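You operate a simulated robot arm through the tools that you are given. There is no shell and no other tool.

The job below is to be done with a simulated robot arm. You get a single attempt, and the scene is never put back.

JOB
Bleed the new cartridge CLEAR, then pump the leak tester until it HOLDS.
Fine: open the supply and leave it open; one press of BLEED; shut the dump knob before you pump; four or five strokes.
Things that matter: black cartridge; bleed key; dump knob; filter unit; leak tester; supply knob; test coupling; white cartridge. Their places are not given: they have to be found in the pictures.

Only the result counts: the job must be done as asked and must still hold three seconds after the hand-in. Knocking over, shifting, dropping, spilling or breaking anything else fails it.

ROBOT AND FRAMES
A 7-joint arm with a two-finger parallel gripper, fixed in place. Base frame: the origin is at the foot of the arm, x ahead of it, y to its left, z up. Units: cm, degrees, N and s.
With the tool pointing down near the work surface it reaches from about 44 to 92 cm from the base axis. Its first joint turns from -143.0 to 143.0 degrees. Payload 3 kg.
Tool frame: the origin (TCP) lies between the finger pads and is the grasp point; the fingertips stand 3 cm ahead of it; z points along the fingers, y is the line along which they close. Largest opening 9.4 cm; finger width 2.8, thickness 1; the body of the gripper, 5 by 9.6 cm, starts 5.5 cm behind the TCP.
Orientation is that of the tool frame in the base frame, as a unit quaternion [w, x, y, z]. With the fingers straight down and closing along the base's y, the tool's x points along the base's -x, its y along +y and its z along -z.

CONTROLS
- The arm moves only by the tool servo_tool. Its argument "deltas" is a list of rows, each an object (a shift or turn left out is 0, a gripper value left out holds the last) with "dp": the shift along the tool's x, y, z in cm, a list of three; "turn": the turn, a rotation vector about the tool's x, y, z in degrees, a list of three; "claw": the gripper command, from -1 (shut) to 1 (fully open), values between in proportion. In form: [{"dp": [tx, ty, tz], "turn": [ax, ay, az], "claw": claw}, ...]. A call has 1 to 20 rows; each row shifts and turns the commanded pose from where the row before left it, along the tool's axes as they then stand. A row lasts 0.2 s, in which the tool goes at most 5 cm and 8.6 degrees; a call with a longer step from one row to the next is refused whole, and so is a gripper value outside its range. A pose out of reach is approached as far as the arm can. The call stops where the force on the tool passes 40 N (or 10 N more than at its start, if that is more) or the arm is blocked; 0.2 s more then pass. Each finger travels about 7.2 cm/s and halts on what it meets, pressing with about 45 N; the grip force reading is that of the motor and also rises with nothing between the fingers. The clock runs only during rows and for 0.2 s after the last one: add rows that do not move to give the fingers time. The reply holds the time, the measured pose of the TCP, the force on the tool along the base axes, the opening and the grip force, in the units named above and with some noise, with the torque about the TCP (base axes, N m) and any sound that the robot's microphone picked up, and new pictures: "pictures" is both (left out), scene, wrist or none.
- Cameras (640 x 400 px; columns grow to the right, rows downward): "scene" is fixed at [4.91, 50.1, 128.45]; the picture's right is [0.41, -0.91, 0.00], its down [-0.51, -0.23, -0.83] and it looks along [0.75, 0.34, -0.56] (base axes); focal length 341 px, centre (320, 200). "wrist" rides on the gripper at [7.6, 1.4, -10.2] in the tool frame; the picture's right is [-0.18, 0.98, 0.00], its down [-0.75, -0.14, -0.64] and it looks along [-0.63, -0.12, 0.77] (tool axes); focal length 243 px, centre (320, 200).
- locate(camera, pixels): for up to 12 pixels [column, row] of the newest picture of that camera ("zoom" is the newest enlarged one), the place [x, y, z] in the base frame of the surface seen there, good to about 0.2 cm. No time passes.
- zoom(camera, box): a new picture of the part [left, top, right, bottom] of that camera's present view, enlarged. No time passes.
- finish_job(): hands the job in; it is judged then, once.

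Open the gripper and draw the arm clear of the work before you hand the job in, unless the task says otherwise.

The tools are called after "Request:" as name(argument=value, ...) on one line, values as JSON. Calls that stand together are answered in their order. servo_tool: Moves the arm, as the interface text tells. Its arguments: {"type":"object","properties":{"deltas":{"type":"array"},"pictures":{"type":"string","enum":["both","scene","wrist","none"]}},"required":["deltas"]} The other tools are called the same way: locate (camera, pixels) gives the place of the surface under pixels of a picture; zoom (camera, box) takes an enlarged picture of a part of a camera's view; finish_job () hands the job in.

At the start:

```text
time: 0.0
position: [44.65, 60.14, 106.39]
tool_rot: [0.0, 0.0, 1.0, 0.0]
wrist_force: [0.0, -0.1, 0.6]
moment: [-0.02, 0.0, 0.0]
grip_width: 9.42
gripper_force: 0.1
```

scene: 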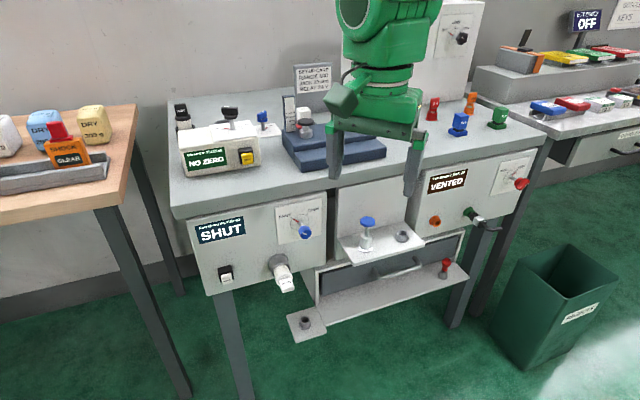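
wrist: 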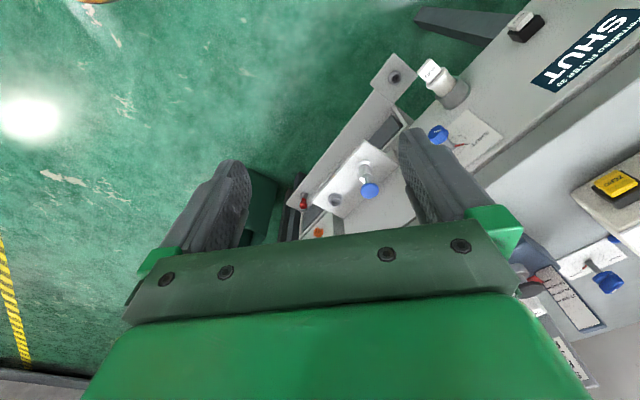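

The scene shows a bench with two front panels: a left one labelled "SHUT" (220,230) and a right one labelled "VENTED" (447,182). I'll zoom in to read the labels.

Request:
zoom(camera="scene", box=[170, 190, 350, 310])

Request:
zoom(camera="scene", box=[400, 130, 560, 240])

Request:
zoom(camera="scene", box=[160, 60, 340, 190])

Request:
zoom(camera="scene", box=[280, 190, 480, 350])

Request:
zoom(camera="scene", box=[0, 80, 160, 220])

Request:
zoom(camera="scene", box=[420, 0, 640, 150])

```text
3.33 times, centred on (260, 250) of scene
```

zoom: 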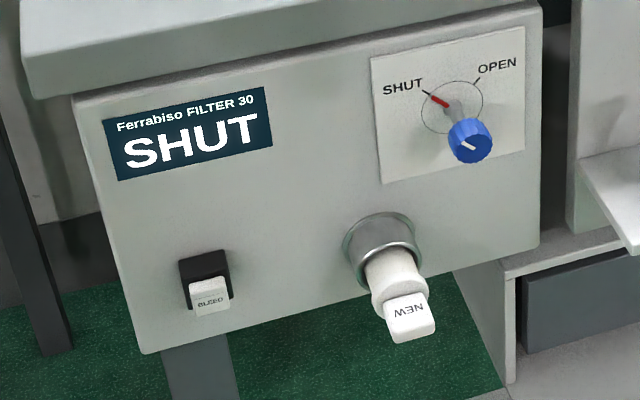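

```text
3.64 times, centred on (480, 185) of scene
```

zoom: 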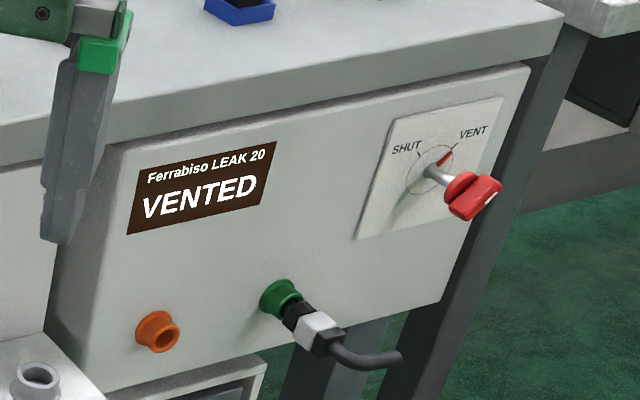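

```text
3.08 times, centred on (250, 125) of scene
```

zoom: 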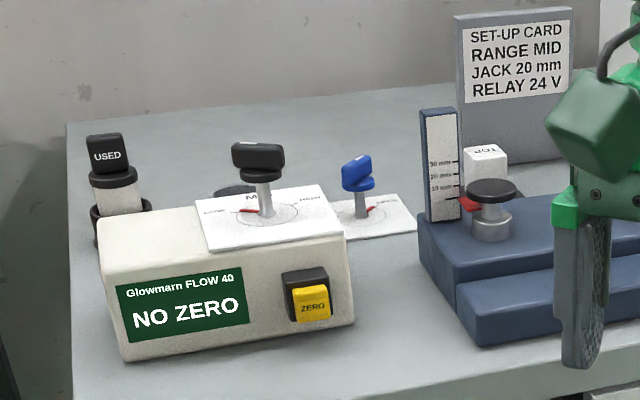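

```text
2.50 times, centred on (380, 270) of scene
```

zoom: 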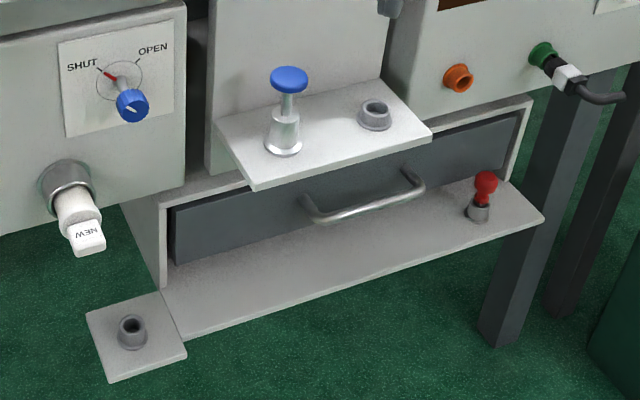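

```text
2.86 times, centred on (80, 150) of scene
```

zoom: 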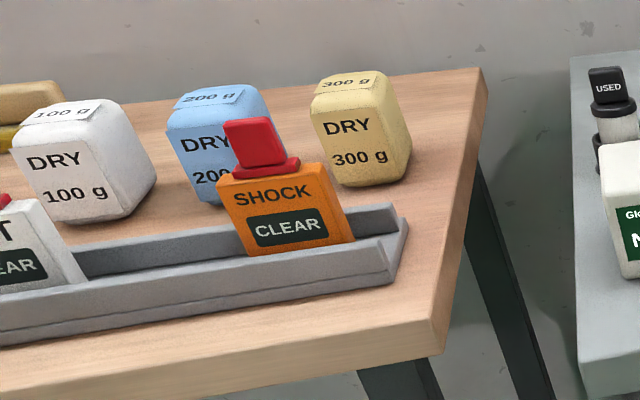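

```text
2.67 times, centred on (530, 75) of scene
```

zoom: 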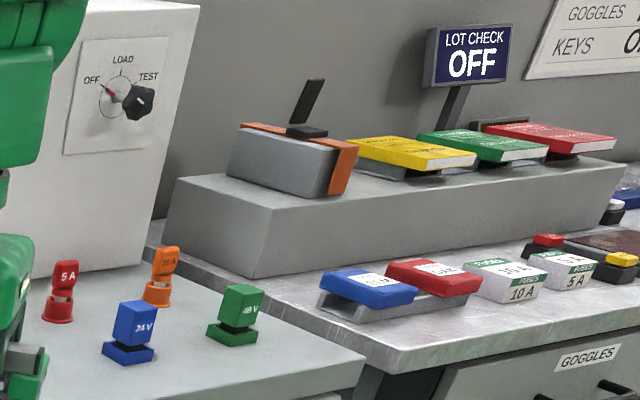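

I'll get positions for the panel features: supply knob, bleed key, cartridge, dump knob, coupling, plunger.

Request:
locate(camera="scene", pixels=[[305, 232], [292, 217], [226, 275], [283, 262], [286, 285], [521, 184], [510, 176], [480, 217], [435, 221], [367, 221], [365, 245], [403, 236]])

Request:
locate(camera="scene", pixels=[[220, 220], [200, 280], [315, 205], [450, 175], [445, 265], [305, 322], [350, 260], [410, 250], [360, 200], [490, 175], [180, 200], [520, 150]])

Request:
zoom(camera="scene", box=[330, 200, 430, 270])

Request:
zoom(camera="wrist", box=[280, 40, 480, 250])

Request:
zoom(camera="scene", box=[440, 170, 540, 240])

```text
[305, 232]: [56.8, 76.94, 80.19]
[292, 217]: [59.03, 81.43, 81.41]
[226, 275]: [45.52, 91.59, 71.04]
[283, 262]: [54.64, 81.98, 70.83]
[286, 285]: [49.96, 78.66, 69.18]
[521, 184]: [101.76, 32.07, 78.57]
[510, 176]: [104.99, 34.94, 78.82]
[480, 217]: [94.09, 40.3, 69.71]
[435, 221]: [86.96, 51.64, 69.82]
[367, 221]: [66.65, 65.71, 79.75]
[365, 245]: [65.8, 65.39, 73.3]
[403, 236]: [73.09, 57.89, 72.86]
```

```text
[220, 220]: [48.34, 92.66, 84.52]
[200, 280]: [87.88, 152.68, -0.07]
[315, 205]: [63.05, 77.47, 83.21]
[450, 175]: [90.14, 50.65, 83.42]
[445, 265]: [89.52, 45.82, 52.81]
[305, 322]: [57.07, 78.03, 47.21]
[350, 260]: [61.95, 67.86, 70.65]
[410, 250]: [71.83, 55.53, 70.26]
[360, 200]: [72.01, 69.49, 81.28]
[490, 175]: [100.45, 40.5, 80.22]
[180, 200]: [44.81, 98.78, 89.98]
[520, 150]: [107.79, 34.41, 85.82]
```

```text
5.71 times, centred on (380, 235) of scene
```

zoom: 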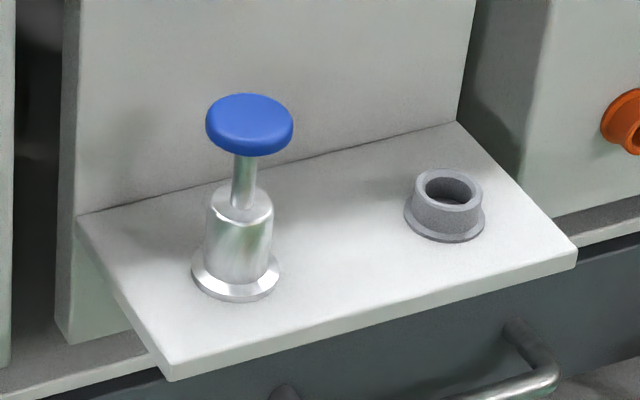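

```text
1.90 times, centred on (380, 145) of wrist
```

zoom: 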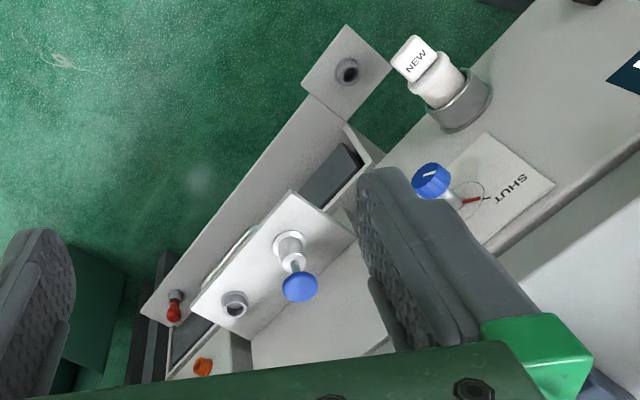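

```text
5.71 times, centred on (490, 205) of scene
```

zoom: 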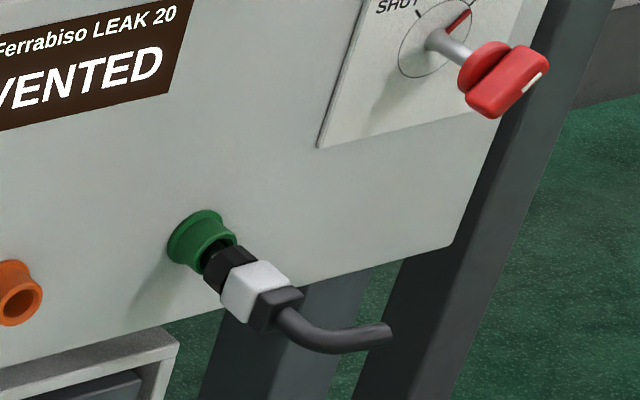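

The panels face the base along direction (0.707, 0.707) at about 99.6 cm out; the supply knob is at about (56.8, 76.9, 80.2). I'll yaw the tool 45° and pitch it to point horizontally at the panel, staying clear of the bench.

Request:
servo_tool(deltas=[{"turn": [0, 0, -7.5]}, {"turn": [0, 0, -7.5]}, {"turn": [0, 0, -7.5]}, {"turn": [0, 0, -7.5]}, {"turn": [0, 0, -7.5]}, {"turn": [0, 0, -7.5]}, {"turn": [0, -7.5, 0]}, {"turn": [0, -7.5, 0]}, {"turn": [0, -7.5, 0]}, {"turn": [0, -7.5, 0]}, {"turn": [0, -7.5, 0]}, {"turn": [0, -7.5, 0]}, {"turn": [0, -7.5, 0]}, {"turn": [0, -7.5, 0]}, {"turn": [0, -7.5, 0]}, {"turn": [0, -7.5, 0]}, {"turn": [0, -7.5, 0]}, {"turn": [0, -7.5, 0]}])

```text
time: 3.8
position: [44.68, 60.2, 106.48]
tool_rot: [0.654, -0.271, 0.652, 0.272]
wrist_force: [-0.5, -0.1, -0.4]
moment: [-0.01, 0.01, -0.04]
grip_width: 9.39
gripper_force: 0.1
```

scene: 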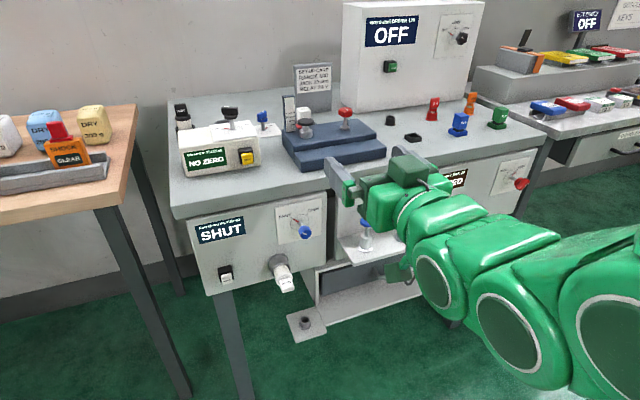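
wrist: 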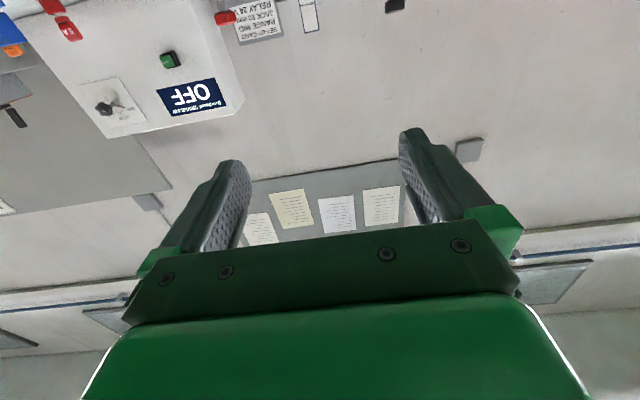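

The tool is now horizontal (z along the panel direction), seen with the camera below the gripper. I'll check the bench edge geometry and the knob outlines before approaching.

Request:
zoom(camera="scene", box=[260, 190, 340, 250])

Request:
locate(camera="scene", pixels=[[250, 200], [250, 209], [250, 215], [300, 190], [305, 200], [300, 226], [310, 230], [305, 226], [305, 238], [283, 212], [320, 240], [270, 230]])

```text
6.67 times, centred on (300, 220) of scene
```

zoom: 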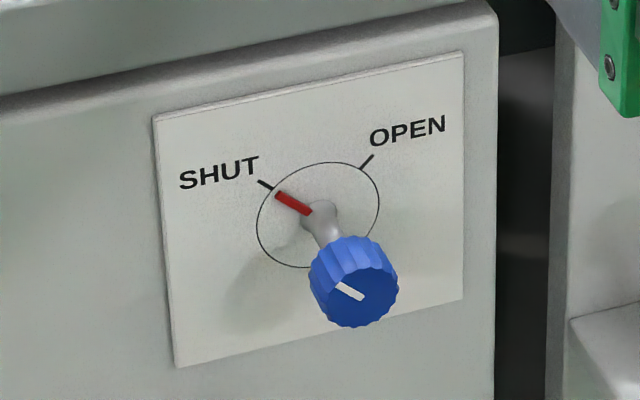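

```text
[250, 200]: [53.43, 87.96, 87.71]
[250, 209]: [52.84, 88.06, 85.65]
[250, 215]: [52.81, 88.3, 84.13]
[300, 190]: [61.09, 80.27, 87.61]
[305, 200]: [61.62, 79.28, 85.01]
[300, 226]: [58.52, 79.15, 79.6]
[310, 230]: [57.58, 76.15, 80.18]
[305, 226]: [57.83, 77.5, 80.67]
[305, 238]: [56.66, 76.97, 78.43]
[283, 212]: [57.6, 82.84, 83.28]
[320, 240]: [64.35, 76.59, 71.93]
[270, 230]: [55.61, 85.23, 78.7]
```

The knob is a fluted blue cap with its face at zoom (360,295). I'll locate precise points on it, the shaft and the pointer.

Request:
locate(camera="zoom", pixels=[[362, 297], [335, 290], [390, 300], [362, 320], [355, 275], [345, 250], [320, 215], [292, 203], [265, 184], [366, 162], [315, 212], [350, 310]])

```text
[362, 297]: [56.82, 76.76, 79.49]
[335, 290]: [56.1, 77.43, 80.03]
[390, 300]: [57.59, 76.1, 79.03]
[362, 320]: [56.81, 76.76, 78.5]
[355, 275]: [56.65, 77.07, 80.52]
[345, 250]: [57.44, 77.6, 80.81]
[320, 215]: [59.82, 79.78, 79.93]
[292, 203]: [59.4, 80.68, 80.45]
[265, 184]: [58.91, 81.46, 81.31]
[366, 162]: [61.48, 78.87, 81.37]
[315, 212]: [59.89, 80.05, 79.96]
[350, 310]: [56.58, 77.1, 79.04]
```

Knob axis is at about u=94.5 (front face), lateral v=14.1, z=79.5, with ticks at ±45°. I'll drop the tool to that height, move forward to a standoff, and roll −45° so the 90° clockwise turn stays centred.

Request:
servo_tool(deltas=[{"dp": [4.5, 0.525, 0]}, {"dp": [4.5, 0.525, 0]}, {"dp": [4.5, 0.525, 0]}, {"dp": [4.5, 0.525, 0]}, {"dp": [4.5, 0.525, 0]}, {"dp": [4.5, 0.525, 0]}, {"dp": [0, 0, 4.5]}, {"dp": [0, 0, 4.5]}, {"dp": [0, 0, 4.5]}, {"turn": [0, 0, -7.5]}, {"turn": [0, 0, -7.5]}, {"turn": [0, 0, -7.5]}, {"turn": [0, 0, -7.5]}, {"turn": [0, 0, -7.5]}, {"turn": [0, 0, -7.5]}, {}])

```text
time: 7.2
position: [52.08, 71.98, 79.39]
tool_rot: [0.707, -0.5, 0.5, -0.001]
wrist_force: [0.2, -0.3, -0.7]
moment: [-0.01, -0.05, -0.01]
grip_width: 9.4
gripper_force: 0.1
```

scene: 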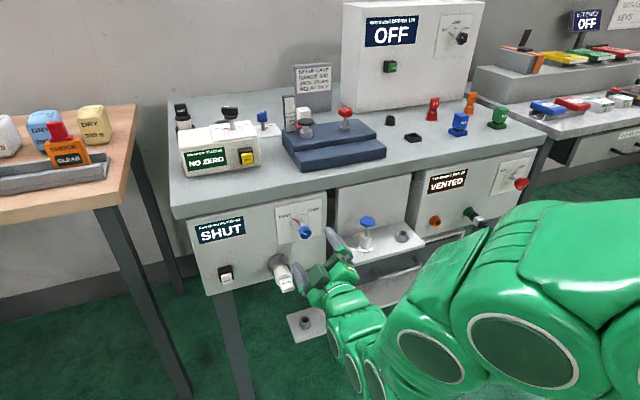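
wrist: 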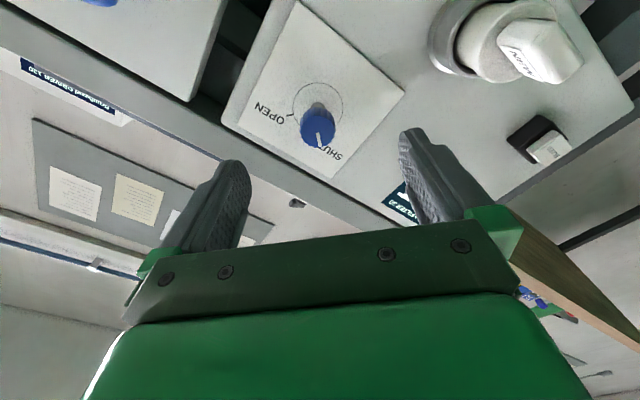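

The knob sits between the fingers in the wrist view at (318,125), and the TCP is at u=87.7, v=14.07, z=79.4. I'll narrow the opening to about 5 cm and advance 7.3 cm over the knob.

Request:
servo_tool(deltas=[{"claw": 0.1}, {"claw": 0.1}, {"claw": 0.1}, {"dp": [0, 0, 2.5]}, {"dp": [0, 0, 2.5]}, {"dp": [0, 0, 2.3]}, {}])

```text
time: 8.8
position: [57.25, 77.16, 79.37]
tool_rot: [0.707, -0.5, 0.5, 0.0]
wrist_force: [-0.9, -0.1, 0.0]
moment: [0.01, 0.0, 0.0]
grip_width: 5.16
gripper_force: 0.0
```

scene: 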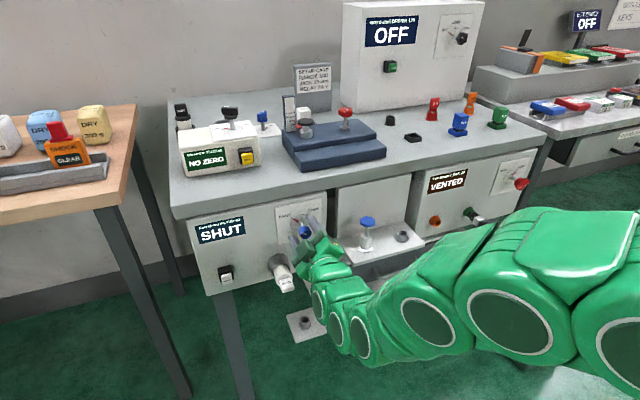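
wrist: 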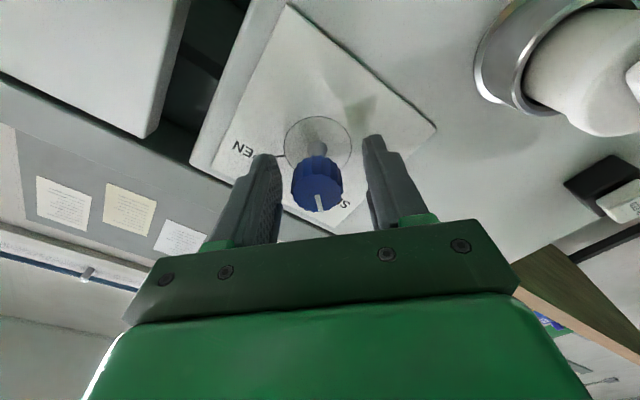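

The knob is between the fingers (wrist view 290–345 px, fingers at 280 and 368). I'll close on it.

Request:
servo_tool(deltas=[{"claw": -1}, {"claw": -1}, {"claw": -1}, {"claw": -1}])

```text
time: 9.8
position: [57.34, 76.99, 79.38]
tool_rot: [0.707, -0.5, 0.5, -0.001]
wrist_force: [13.3, -2.5, 12.7]
moment: [0.09, -0.13, -0.17]
grip_width: 2.63
gripper_force: 44.7
```

scene: 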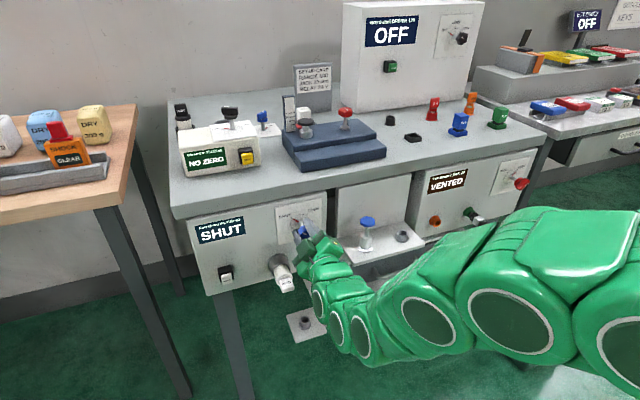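
wrist: 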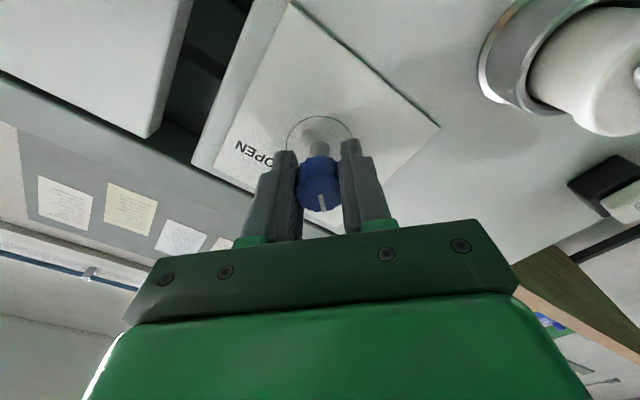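

Gripped at 2.63 cm with about 17 N of side load along −y of the tool; I'll shift slightly to relieve it before turning.

Request:
servo_tool(deltas=[{"dp": [0, -0.15, 0]}, {}], pictures="none")

```text
time: 10.3
position: [57.36, 76.99, 79.44]
tool_rot: [0.707, -0.5, 0.5, 0.0]
wrist_force: [14.1, 17.1, -8.0]
moment: [-0.04, 0.08, 0.09]
grip_width: 2.65
gripper_force: 45.4
stopped in row 2: the force on the tool passed its limit at 40 N (the readings are from after the stop); the commanded pose is now the measured one
```

Force jumped and the pose was reset to the measured one; I'll hold for a moment and read again.

Request:
servo_tool(deltas=[{}], pictures="none")

```text
time: 10.7
position: [57.22, 77.05, 79.4]
tool_rot: [0.707, -0.5, 0.5, 0.0]
wrist_force: [11.6, 13.6, -6.8]
moment: [-0.06, 0.08, -0.02]
grip_width: 2.64
gripper_force: 45.0
```

Residual force is about 18 N along +u; I'll shift 0.1 cm forward to relieve it, then begin turning clockwise (+z).

Request:
servo_tool(deltas=[{"dp": [0, 0, 0.1]}, {"turn": [0, 0, 5]}, {"turn": [0, 0, 5]}, {"turn": [0, 0, 5]}, {"turn": [0, 0, 5]}])

```text
time: 11.2
position: [57.22, 77.01, 79.56]
tool_rot: [0.707, -0.497, 0.503, 0.004]
wrist_force: [-8.9, -13.7, 5.7]
moment: [0.11, -0.06, 0.03]
grip_width: 2.64
gripper_force: 44.7
stopped in row 2: the force on the tool passed its limit at 41 N (the readings are from after the stop); the commanded pose is now the measured one
```

scene: 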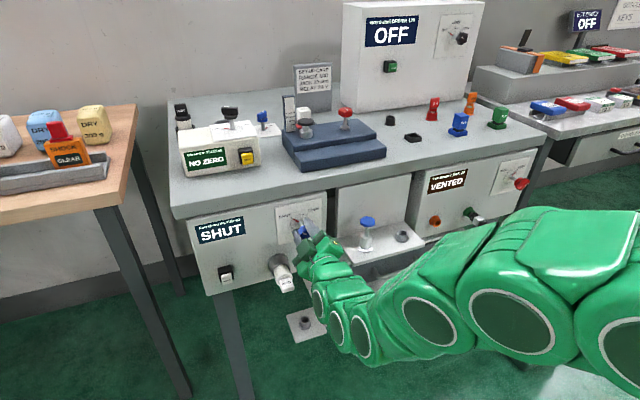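
wrist: 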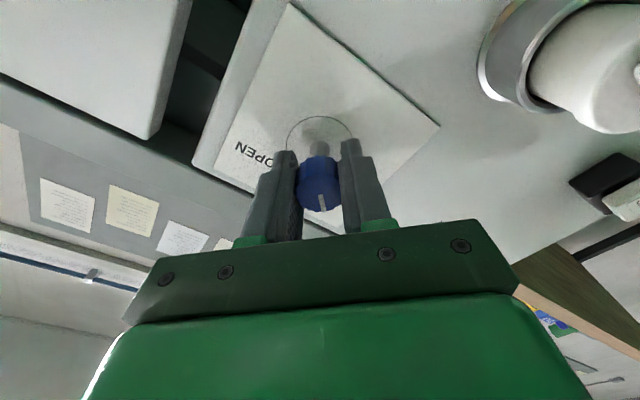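

With a full 45 N clamp every 0.1 cm of misalignment gives ~30 N. I'll try a lighter grip by commanding the opening just under the knob diameter, then read the forces.

Request:
servo_tool(deltas=[{"claw": -0.46}, {"claw": -0.46}, {"claw": -0.46}], pictures="none")

```text
time: 11.9
position: [57.3, 77.03, 79.34]
tool_rot: [0.707, -0.497, 0.503, 0.003]
wrist_force: [-13.1, -21.4, 7.6]
moment: [0.09, -0.11, -0.05]
grip_width: 2.63
gripper_force: 45.2
```

Still 45 N, so I'll open just barely past the knob (−0.40) to let the tool relax onto its commanded pose and read the free forces.

Request:
servo_tool(deltas=[{"claw": -0.4}, {"claw": -0.4}, {"claw": -0.4}], pictures="none")

```text
time: 12.8
position: [57.41, 76.94, 79.36]
tool_rot: [0.707, -0.498, 0.503, 0.003]
wrist_force: [-0.2, -0.5, 0.2]
moment: [0.02, -0.02, 0.0]
grip_width: 2.78
gripper_force: 0.1
```

The fingers are now loose around the knob (2.78 vs 2.63). I'll look closely with the wrist camera to measure the knob axis relative to the TCP.

Request:
servo_tool(deltas=[{}], pictures="both")

Request:
zoom(camera="wrist", box=[270, 110, 370, 220])

```text
time: 13.2
position: [57.38, 76.91, 79.33]
tool_rot: [0.707, -0.497, 0.503, 0.004]
wrist_force: [-0.4, -0.5, -0.1]
moment: [0.02, 0.04, 0.0]
grip_width: 2.84
gripper_force: 0.0
```

scene: 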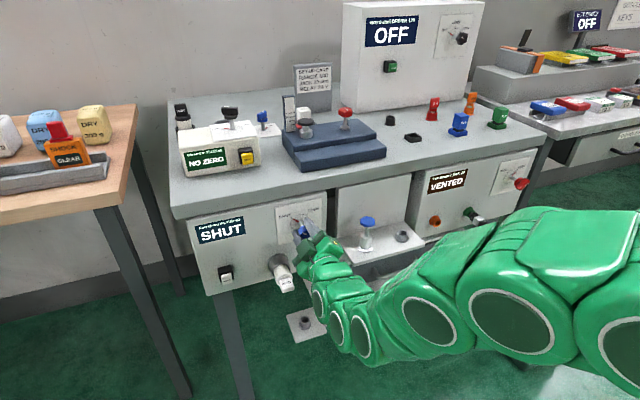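
wrist: 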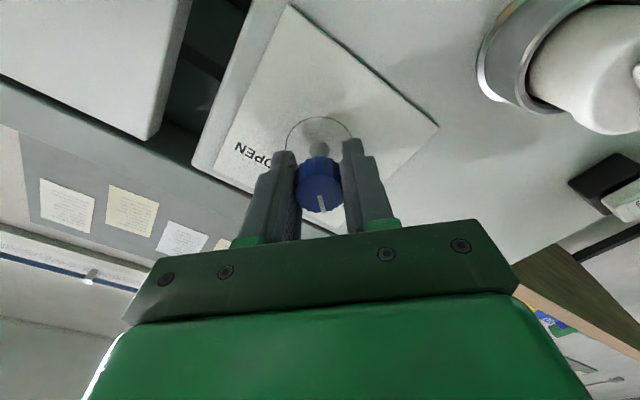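

```text
3.64 times, centred on (320, 165) of wrist
```

zoom: 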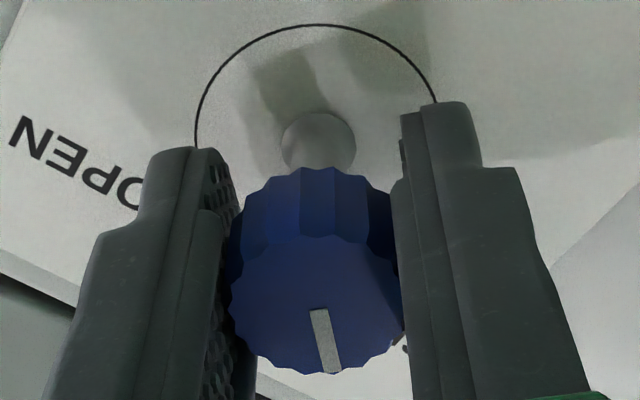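

I'll locate the knob face edges and center in this zoom.

Request:
locate(camera="zoom", pixels=[[242, 305], [392, 305], [316, 245], [316, 365], [316, 305], [265, 260], [370, 260], [318, 120], [197, 130], [312, 26], [432, 95], [290, 150]])

```text
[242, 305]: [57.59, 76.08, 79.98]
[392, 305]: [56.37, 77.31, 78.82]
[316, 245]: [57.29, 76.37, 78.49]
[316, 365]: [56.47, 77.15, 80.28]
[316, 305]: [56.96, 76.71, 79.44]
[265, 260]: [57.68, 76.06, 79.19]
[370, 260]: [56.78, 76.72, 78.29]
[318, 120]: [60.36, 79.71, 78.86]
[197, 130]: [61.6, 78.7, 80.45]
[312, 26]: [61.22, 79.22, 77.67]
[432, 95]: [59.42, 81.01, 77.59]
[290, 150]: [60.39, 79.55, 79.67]
```

The knob axis is at about v=14.05, z=79.44, and the TCP is at v=13.80, z=79.35. I'll shift x_t by −0.2 and y_t by +0.06 to centre, then clamp and read forces.

Request:
servo_tool(deltas=[{"claw": -0.3}, {"dp": [-0.2, 0.06, 0]}, {}, {"claw": -1}, {"claw": -1}, {"claw": -1}], pictures="none")

```text
time: 14.6
position: [57.18, 77.21, 79.62]
tool_rot: [0.707, -0.497, 0.503, 0.004]
wrist_force: [4.8, -4.5, 8.6]
moment: [0.07, -0.12, -0.11]
grip_width: 2.61
gripper_force: 45.5
```

Only about 11 N of residual side force now. I'll turn clockwise slowly in 3° rows and watch the forces.

Request:
servo_tool(deltas=[{"dp": [0, -0.03, 0]}, {"turn": [0, 0, 3]}, {"turn": [0, 0, 3]}, {"turn": [0, 0, 3]}, {"turn": [0, 0, 3]}, {"turn": [0, 0, 3]}], pictures="none")

```text
time: 15.9
position: [57.24, 77.09, 79.54]
tool_rot: [0.701, -0.427, 0.564, 0.095]
wrist_force: [15.2, 0.3, 8.1]
moment: [-0.13, 0.09, -0.21]
grip_width: 2.63
gripper_force: 45.1
```

The wrist turned 15° with modest force (about 13 N along −y_t, 11 N along +z_t). I'll correct and continue for 24° more, looking at the picture.

Request:
servo_tool(deltas=[{"dp": [0, -0.035, 0.03]}, {"turn": [0, 0, 3]}, {"turn": [0, 0, 3]}, {"turn": [0, 0, 3]}, {"turn": [0, 0, 3]}, {"turn": [0, 0, 3]}, {"turn": [0, 0, 3]}, {"turn": [0, 0, 3]}, {"turn": [0, 0, 3]}], pictures="wrist")

```text
time: 17.9
position: [57.25, 77.13, 79.69]
tool_rot: [0.665, -0.301, 0.64, 0.239]
wrist_force: [15.7, -6.6, 10.9]
moment: [-0.02, 0.01, -0.16]
grip_width: 2.62
gripper_force: 45.6
```

wrist: 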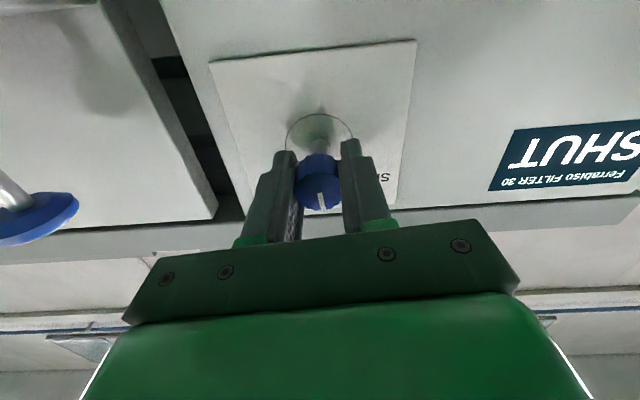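

The knob turns with the gripper (white mark fixed relative to the fingers). I'll correct for −16 N along y_t and −9 N along x_t and go on.

Request:
servo_tool(deltas=[{"dp": [-0.025, -0.045, 0.01]}, {"turn": [0, 0, 3]}, {"turn": [0, 0, 3]}, {"turn": [0, 0, 3]}, {"turn": [0, 0, 3]}, {"turn": [0, 0, 3]}, {"turn": [0, 0, 3]}, {"turn": [0, 0, 3]}, {"turn": [0, 0, 3]}], pictures="none")

```text
time: 19.9
position: [57.33, 77.15, 79.65]
tool_rot: [0.601, -0.161, 0.689, 0.371]
wrist_force: [25.1, 5.3, 12.0]
moment: [-0.19, 0.13, 0.02]
grip_width: 2.63
gripper_force: 44.6
```

Roll is now about +18°; force 21 N along z_t and −16 N along x_t. I'll correct for both and turn another 24°.

Request:
servo_tool(deltas=[{"dp": [-0.045, -0.025, 0.06]}, {}, {"turn": [0, 0, 3]}, {"turn": [0, 0, 3]}, {"turn": [0, 0, 3]}, {"turn": [0, 0, 3]}, {"turn": [0, 0, 3]}, {"turn": [0, 0, 3]}, {"turn": [0, 0, 3]}, {"turn": [0, 0, 3]}], pictures="both")

```text
time: 21.2
position: [57.34, 77.09, 79.72]
tool_rot: [0.57, -0.106, 0.7, 0.417]
wrist_force: [-13.9, -21.7, 13.5]
moment: [0.26, -0.22, -0.14]
grip_width: 2.65
gripper_force: 45.1
stopped in row 6: the force on the tool passed its limit at 41 N (the readings are from after the stop); the commanded pose is now the measured one
```

scene: 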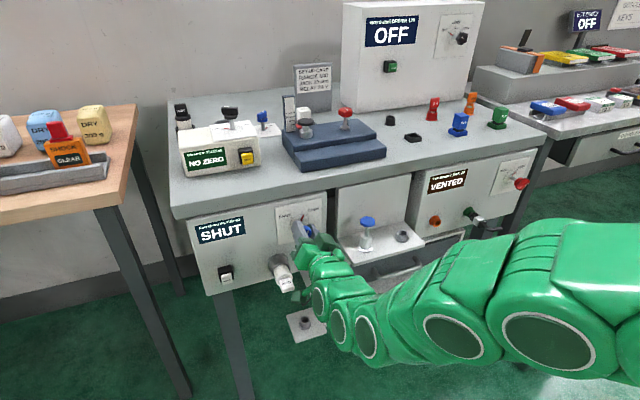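
wrist: 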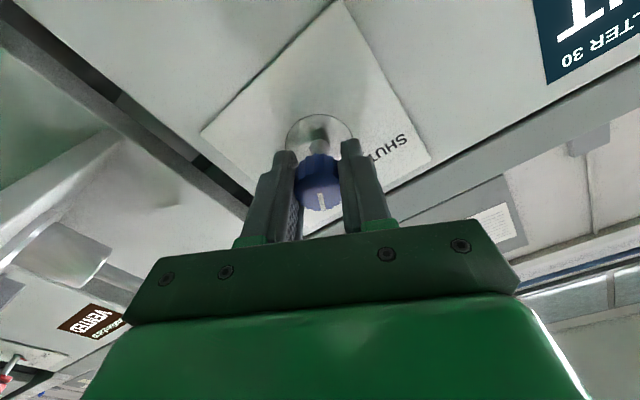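

Stopped by axial force (−25 N along z_t) at roll ≈27°. I'll back off slightly along z_t and x_t, then continue.

Request:
servo_tool(deltas=[{"dp": [-0.04, 0, -0.07]}, {}], pictures="none")

```text
time: 21.8
position: [57.25, 77.18, 79.62]
tool_rot: [0.57, -0.106, 0.7, 0.418]
wrist_force: [22.0, 32.4, -2.4]
moment: [-0.19, 0.2, 0.18]
grip_width: 2.63
gripper_force: 45.1
```

Overcorrected (now +38 N along z_t), so the axial stiffness is about 900 N/cm; I'll move half-way back.

Request:
servo_tool(deltas=[{"dp": [0, 0, 0.02]}, {"dp": [0, 0, 0.02]}, {}], pictures="none")

```text
time: 22.6
position: [57.28, 77.18, 79.55]
tool_rot: [0.57, -0.107, 0.7, 0.418]
wrist_force: [-0.3, 2.8, 7.3]
moment: [0.18, -0.19, -0.1]
grip_width: 2.65
gripper_force: 45.4
```

Forces are now small. I'll turn the remaining ~18° clockwise.

Request:
servo_tool(deltas=[{"turn": [0, 0, 3]}, {"turn": [0, 0, 3]}, {"turn": [0, 0, 3]}, {"turn": [0, 0, 3]}, {"turn": [0, 0, 3]}, {"turn": [0, 0, 3]}], pictures="both")

Request:
zoom(camera="scene", box=[180, 190, 340, 290])

```text
time: 24.0
position: [57.37, 77.2, 79.56]
tool_rot: [0.497, 0.004, 0.708, 0.502]
wrist_force: [-0.4, 2.9, 0.1]
moment: [-0.49, -0.06, 0.36]
grip_width: 2.63
gripper_force: 45.3
```

scene: 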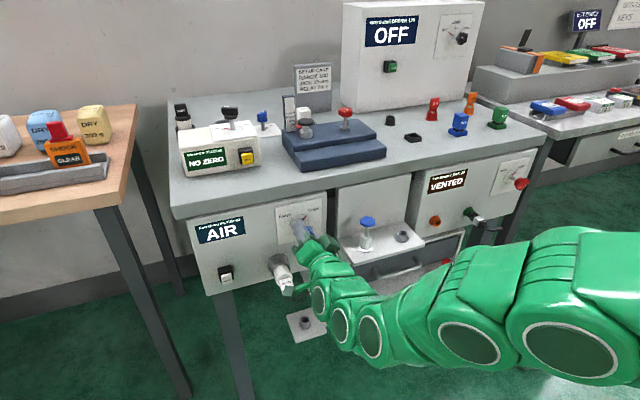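
wrist: 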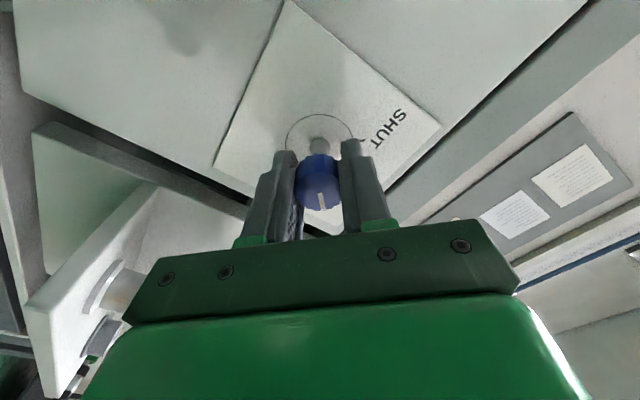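

```text
4.00 times, centred on (260, 240) of scene
```

zoom: 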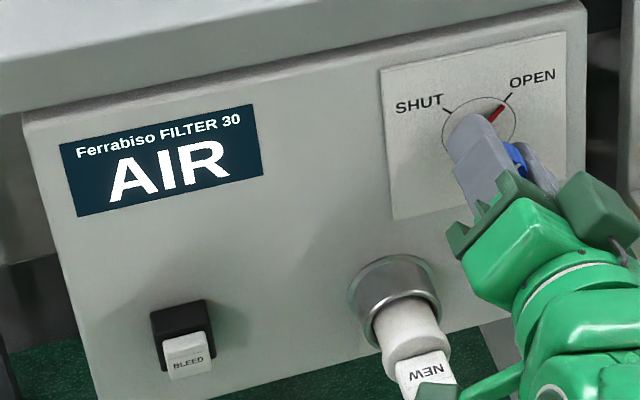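

The display now reads AIR and the red pointer is at OPEN. I'll release the knob gently and back straight out 10 cm.

Request:
servo_tool(deltas=[{"claw": -0.3}, {"claw": -0.1}, {"claw": 0.1}, {"claw": 0.1}, {"dp": [0, 0, -2.5]}, {"dp": [0, 0, -2.5]}, {"dp": [0, 0, -2.5]}, {"dp": [0, 0, -2.5]}, {}], pictures="both")

Request:
zoom(camera="scene", box=[180, 190, 340, 290])

```text
time: 26.0
position: [50.19, 70.01, 79.51]
tool_rot: [0.497, 0.005, 0.708, 0.502]
wrist_force: [0.6, -0.5, -0.1]
moment: [0.01, 0.0, -0.03]
grip_width: 5.17
gripper_force: 0.0
```

scene: 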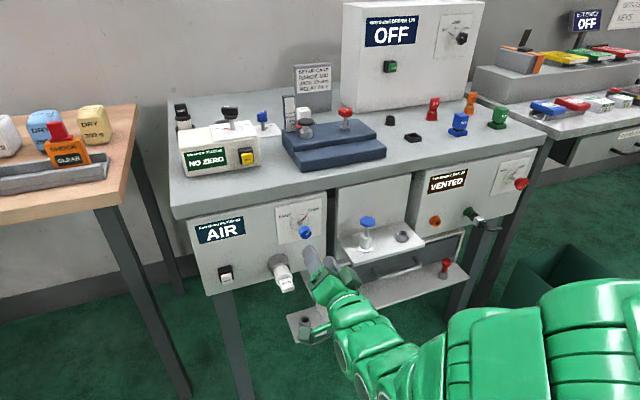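
wrist: 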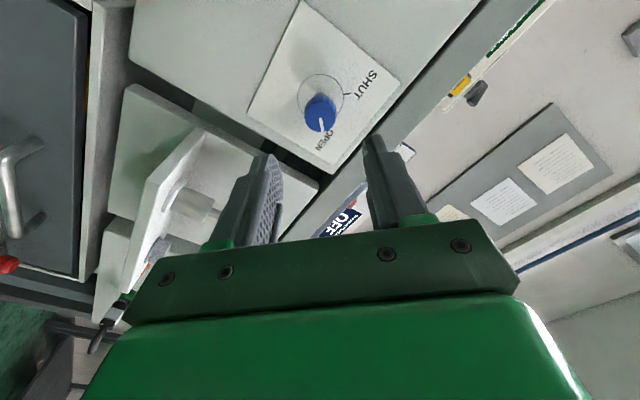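

```text
4.00 times, centred on (260, 240) of scene
```

zoom: 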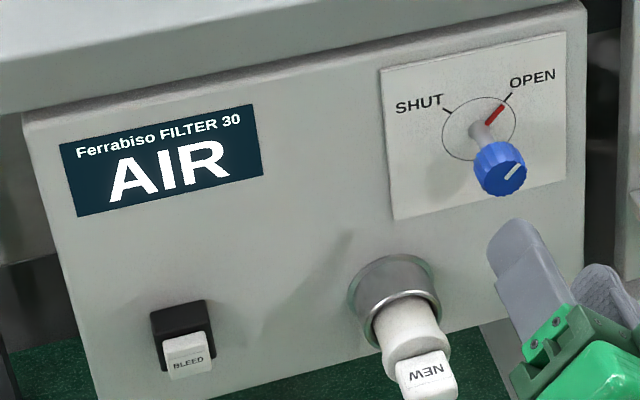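

Supply is OPEN and the display shows AIR. Now I'll locate the BLEED key (zoom ~(187,355)) and the cartridge for clearance.

Request:
zoom(camera="scene", box=[200, 250, 260, 295])

```text
8.89 times, centred on (230, 272) of scene
```

zoom: 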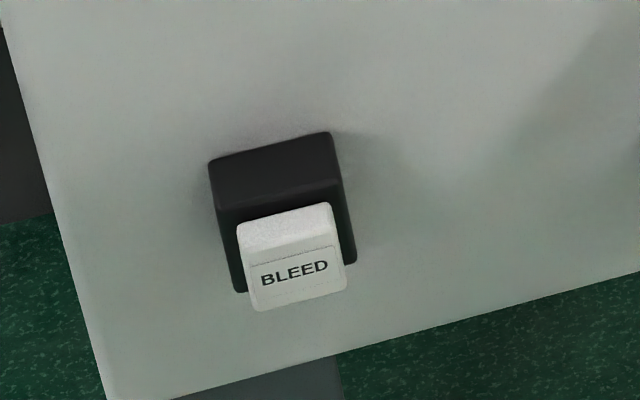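

I'll locate the key face corners, bezel and the surrounding panel.

Request:
locate(camera="zoom", pixels=[[295, 278], [255, 270], [338, 256], [258, 305], [340, 287], [290, 230], [270, 180], [285, 145], [230, 250], [350, 240], [420, 250], [150, 200]])

Request:
locate(camera="scene", pixels=[[286, 285], [280, 272], [276, 258], [271, 265], [289, 270], [296, 290], [278, 289], [282, 279]])

```text
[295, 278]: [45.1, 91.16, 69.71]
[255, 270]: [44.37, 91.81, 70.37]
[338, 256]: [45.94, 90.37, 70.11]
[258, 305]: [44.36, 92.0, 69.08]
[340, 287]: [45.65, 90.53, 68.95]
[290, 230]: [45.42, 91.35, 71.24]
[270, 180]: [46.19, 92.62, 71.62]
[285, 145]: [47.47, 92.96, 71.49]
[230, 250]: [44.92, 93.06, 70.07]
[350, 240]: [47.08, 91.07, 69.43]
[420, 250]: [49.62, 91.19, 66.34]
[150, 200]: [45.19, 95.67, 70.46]
```

```text
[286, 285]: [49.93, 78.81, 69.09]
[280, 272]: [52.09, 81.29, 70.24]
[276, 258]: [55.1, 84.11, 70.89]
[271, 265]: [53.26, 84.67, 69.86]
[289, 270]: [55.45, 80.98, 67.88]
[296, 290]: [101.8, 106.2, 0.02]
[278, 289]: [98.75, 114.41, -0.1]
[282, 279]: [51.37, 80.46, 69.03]
```

The key face centre is at about u=96.35, v=32.5, z=69.9. I'll close the fingers, roll back to level, and move sideways to in front of the key, staying well out from the cartridge.

Request:
servo_tool(deltas=[{"dp": [0, 0, -2], "claw": -1}, {"turn": [0, 0, -7.5]}, {"turn": [0, 0, -7.5]}, {"turn": [0, 0, -7.5]}, {"turn": [0, 0, -7.5]}, {"turn": [0, 0, -7.5]}, {"turn": [0, 0, -7.5]}, {"dp": [1.6, 3.09, 0]}, {"dp": [1.6, 3.09, 0]}, {"dp": [1.6, 3.09, 0]}, {"dp": [1.6, 3.09, 0]}, {"dp": [1.6, 3.09, 0]}, {"dp": [1.6, 3.09, 0]}, {}, {}], pictures="both")

```text
time: 29.2
position: [35.69, 81.68, 70.0]
tool_rot: [0.651, -0.266, 0.656, 0.273]
wrist_force: [-0.6, 0.3, -0.2]
moment: [-0.01, -0.04, 0.03]
grip_width: 0.0
gripper_force: 32.9
```

scene: 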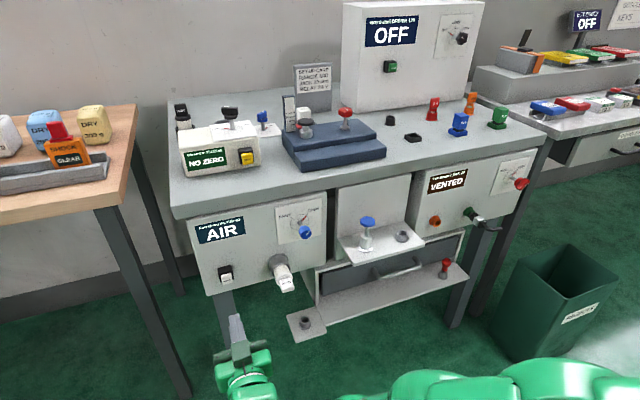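
wrist: 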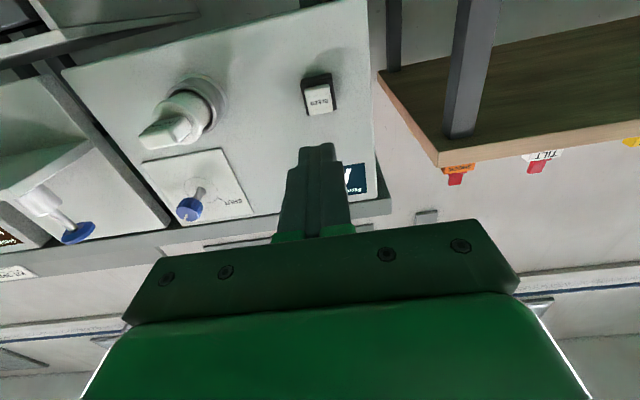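

I'm aligned with the BLEED key (v=32.52, z=70.0). I'll advance to just short of it.

Request:
servo_tool(deltas=[{"dp": [0, 0, 3.2]}, {"dp": [0, 0, 3.2]}, {"dp": [0, 0, 3.0]}, {}], pictures="both")

Request:
zoom(camera="scene", box=[190, 240, 280, 310])

Request:
zoom(camera="wrist", box=[250, 60, 390, 200])

```text
time: 30.2
position: [42.44, 88.41, 69.95]
tool_rot: [0.651, -0.268, 0.656, 0.274]
wrist_force: [1.4, -0.2, -0.3]
moment: [-0.01, 0.0, -0.03]
grip_width: 0.0
gripper_force: 33.3
```

scene: 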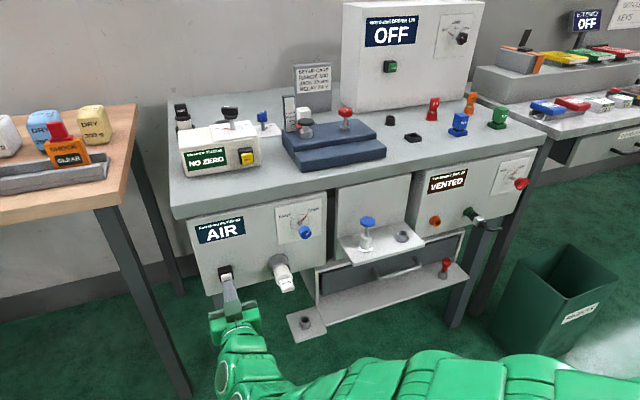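
wrist: 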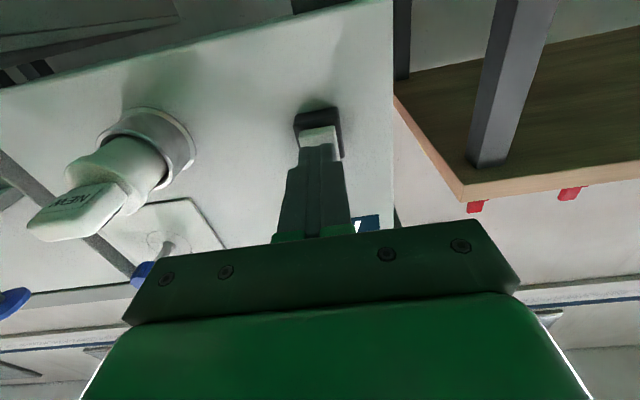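

```text
5.71 times, centred on (235, 275) of scene
```

zoom: 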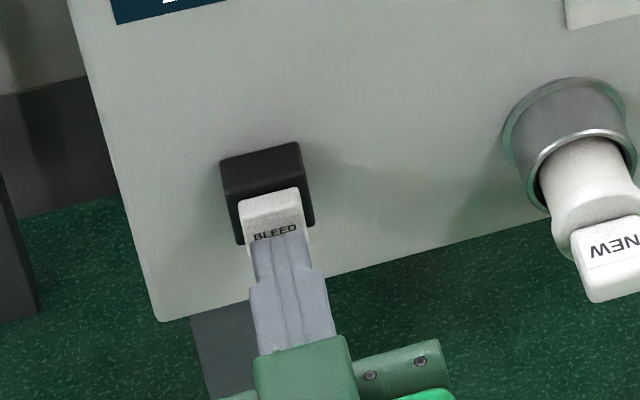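

```text
2.86 times, centred on (320, 130) of wrist
```

zoom: 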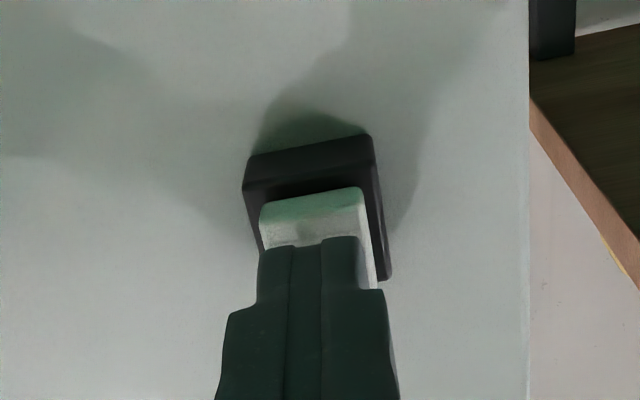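

Fingertips are about 0.8 cm from the key face and well centred on it. I'll press forward in 0.2 cm steps and read force and sound.

Request:
servo_tool(deltas=[{"dp": [0, 0, 0.3]}, {"dp": [0, 0, 0.3]}, {"dp": [0, 0, 0.2]}, {"dp": [0, 0, 0.2]}, {"dp": [0, 0, 0.15]}, {"dp": [0, 0, 0.15]}], pictures="scene")

```text
time: 31.6
position: [43.3, 89.28, 70.17]
tool_rot: [0.652, -0.268, 0.655, 0.273]
wrist_force: [-2.2, -1.7, 0.6]
moment: [0.01, -0.02, 0.0]
grip_width: 0.0
gripper_force: 32.8
heard: click
```

scene: 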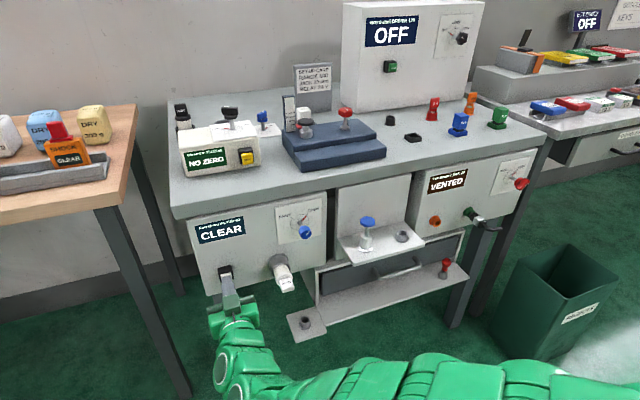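

A click was heard and the filter display now reads CLEAR. I'll back straight out at once.

Request:
servo_tool(deltas=[{"dp": [0, 0, -1.5]}, {"dp": [0, 0, -3]}, {"dp": [0, 0, -4]}, {"dp": [0, 0, -4]}, {}], pictures="both")

Request:
zoom(camera="scene", box=[180, 190, 340, 300])

Request:
zoom(camera="scene", box=[480, 145, 550, 200])

```text
time: 32.8
position: [34.34, 80.45, 70.09]
tool_rot: [0.652, -0.267, 0.656, 0.273]
wrist_force: [-0.9, -0.7, 0.4]
moment: [0.0, 0.01, 0.03]
grip_width: 0.0
gripper_force: 32.7
```

scene: 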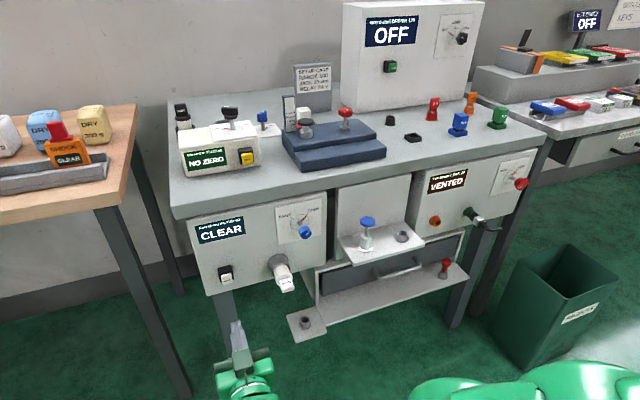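
wrist: 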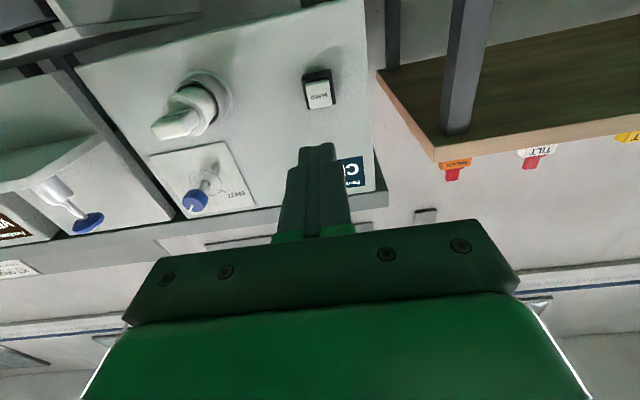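

```text
3.64 times, centred on (260, 245) of scene
```

zoom: 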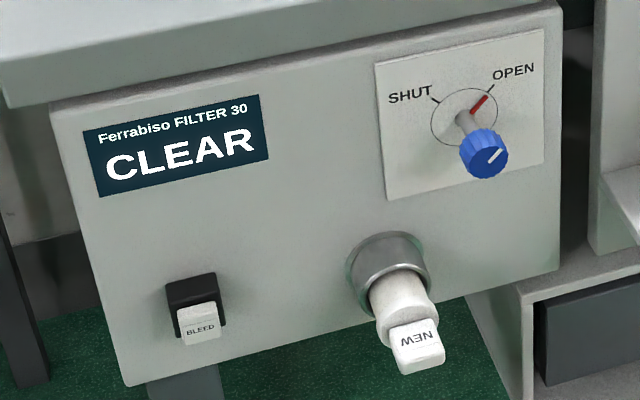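

```text
7.27 times, centred on (515, 172) of scene
```

zoom: 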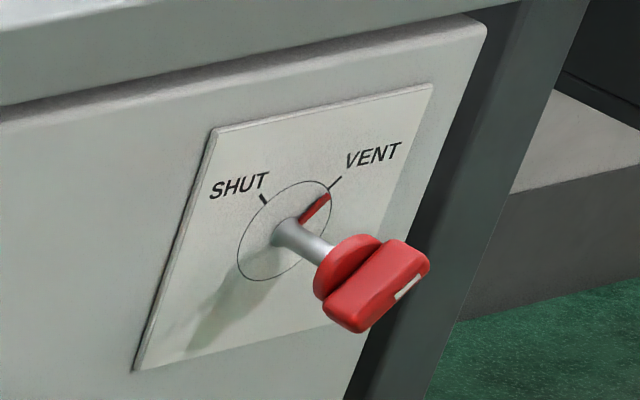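

Filter shows CLEAR, supply OPEN, key sprung back. Now I'll locate the dump knob's bar handle, disc, shaft and dial ticks.

Request:
locate(camera="zoom", pixels=[[375, 285], [340, 312], [415, 258], [370, 312], [415, 285], [400, 290], [335, 265], [300, 238], [265, 198], [336, 182], [242, 260], [300, 185]])

```text
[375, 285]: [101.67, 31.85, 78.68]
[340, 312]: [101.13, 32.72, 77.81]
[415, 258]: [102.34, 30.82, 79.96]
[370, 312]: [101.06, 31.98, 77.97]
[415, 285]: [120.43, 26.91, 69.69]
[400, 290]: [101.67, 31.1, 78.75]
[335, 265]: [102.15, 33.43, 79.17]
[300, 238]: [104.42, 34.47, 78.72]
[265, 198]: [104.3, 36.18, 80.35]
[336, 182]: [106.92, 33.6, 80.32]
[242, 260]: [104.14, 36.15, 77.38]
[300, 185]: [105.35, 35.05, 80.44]
```

The dump knob has a bar handle (front u≈94, disc at u≈95.6), with its axis at about v=−50.0, z=78.5, bar pointing upper-right (VENT). I'll sweep the tool sideways in front of the bench, keeping well out, to face it.

Request:
servo_tool(deltas=[{"dp": [-0.47, -4.58, -0.3]}, {"dp": [-0.47, -4.58, -0.3]}, {"dp": [-0.47, -4.58, -0.3]}, {"dp": [-0.47, -4.58, -0.3]}, {"dp": [-0.47, -4.58, -0.3]}, {"dp": [-0.47, -4.58, -0.3]}, {"dp": [-0.47, -4.58, -0.3]}, {"dp": [-0.47, -4.58, -0.3]}, {"dp": [-0.47, -4.58, -0.3]}, {"dp": [-0.47, -4.58, -0.3]}, {"dp": [-0.47, -4.58, -0.3]}, {"dp": [-0.47, -4.58, -0.3]}, {"dp": [-0.47, -4.58, -0.3]}, {"dp": [-0.47, -4.58, -0.3]}, {"dp": [-0.47, -4.58, -0.3]}, {"dp": [-0.47, -4.58, -0.3]}, {"dp": [-0.47, -4.58, -0.3]}, {"dp": [-0.47, -4.58, -0.3]}, {}], pictures="both")

```text
time: 36.8
position: [89.01, 18.2, 77.61]
tool_rot: [0.651, -0.267, 0.656, 0.274]
wrist_force: [0.2, 1.1, -0.2]
moment: [0.0, 0.03, 0.01]
grip_width: 0.01
gripper_force: 33.3
```

scene: 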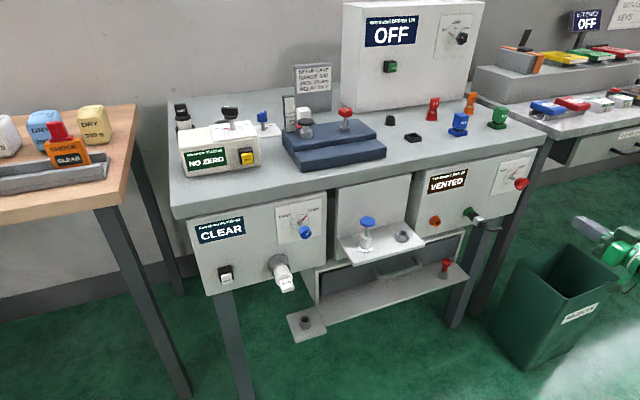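
wrist: 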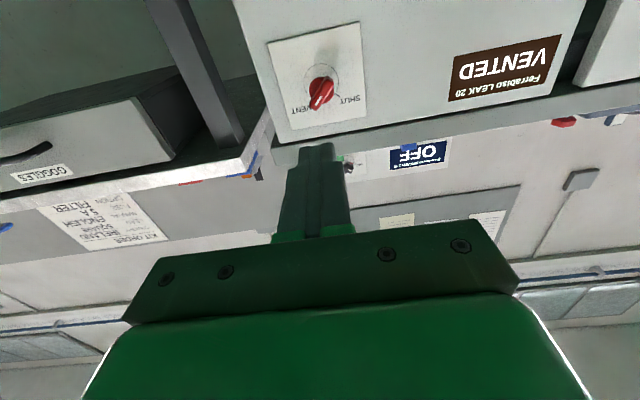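

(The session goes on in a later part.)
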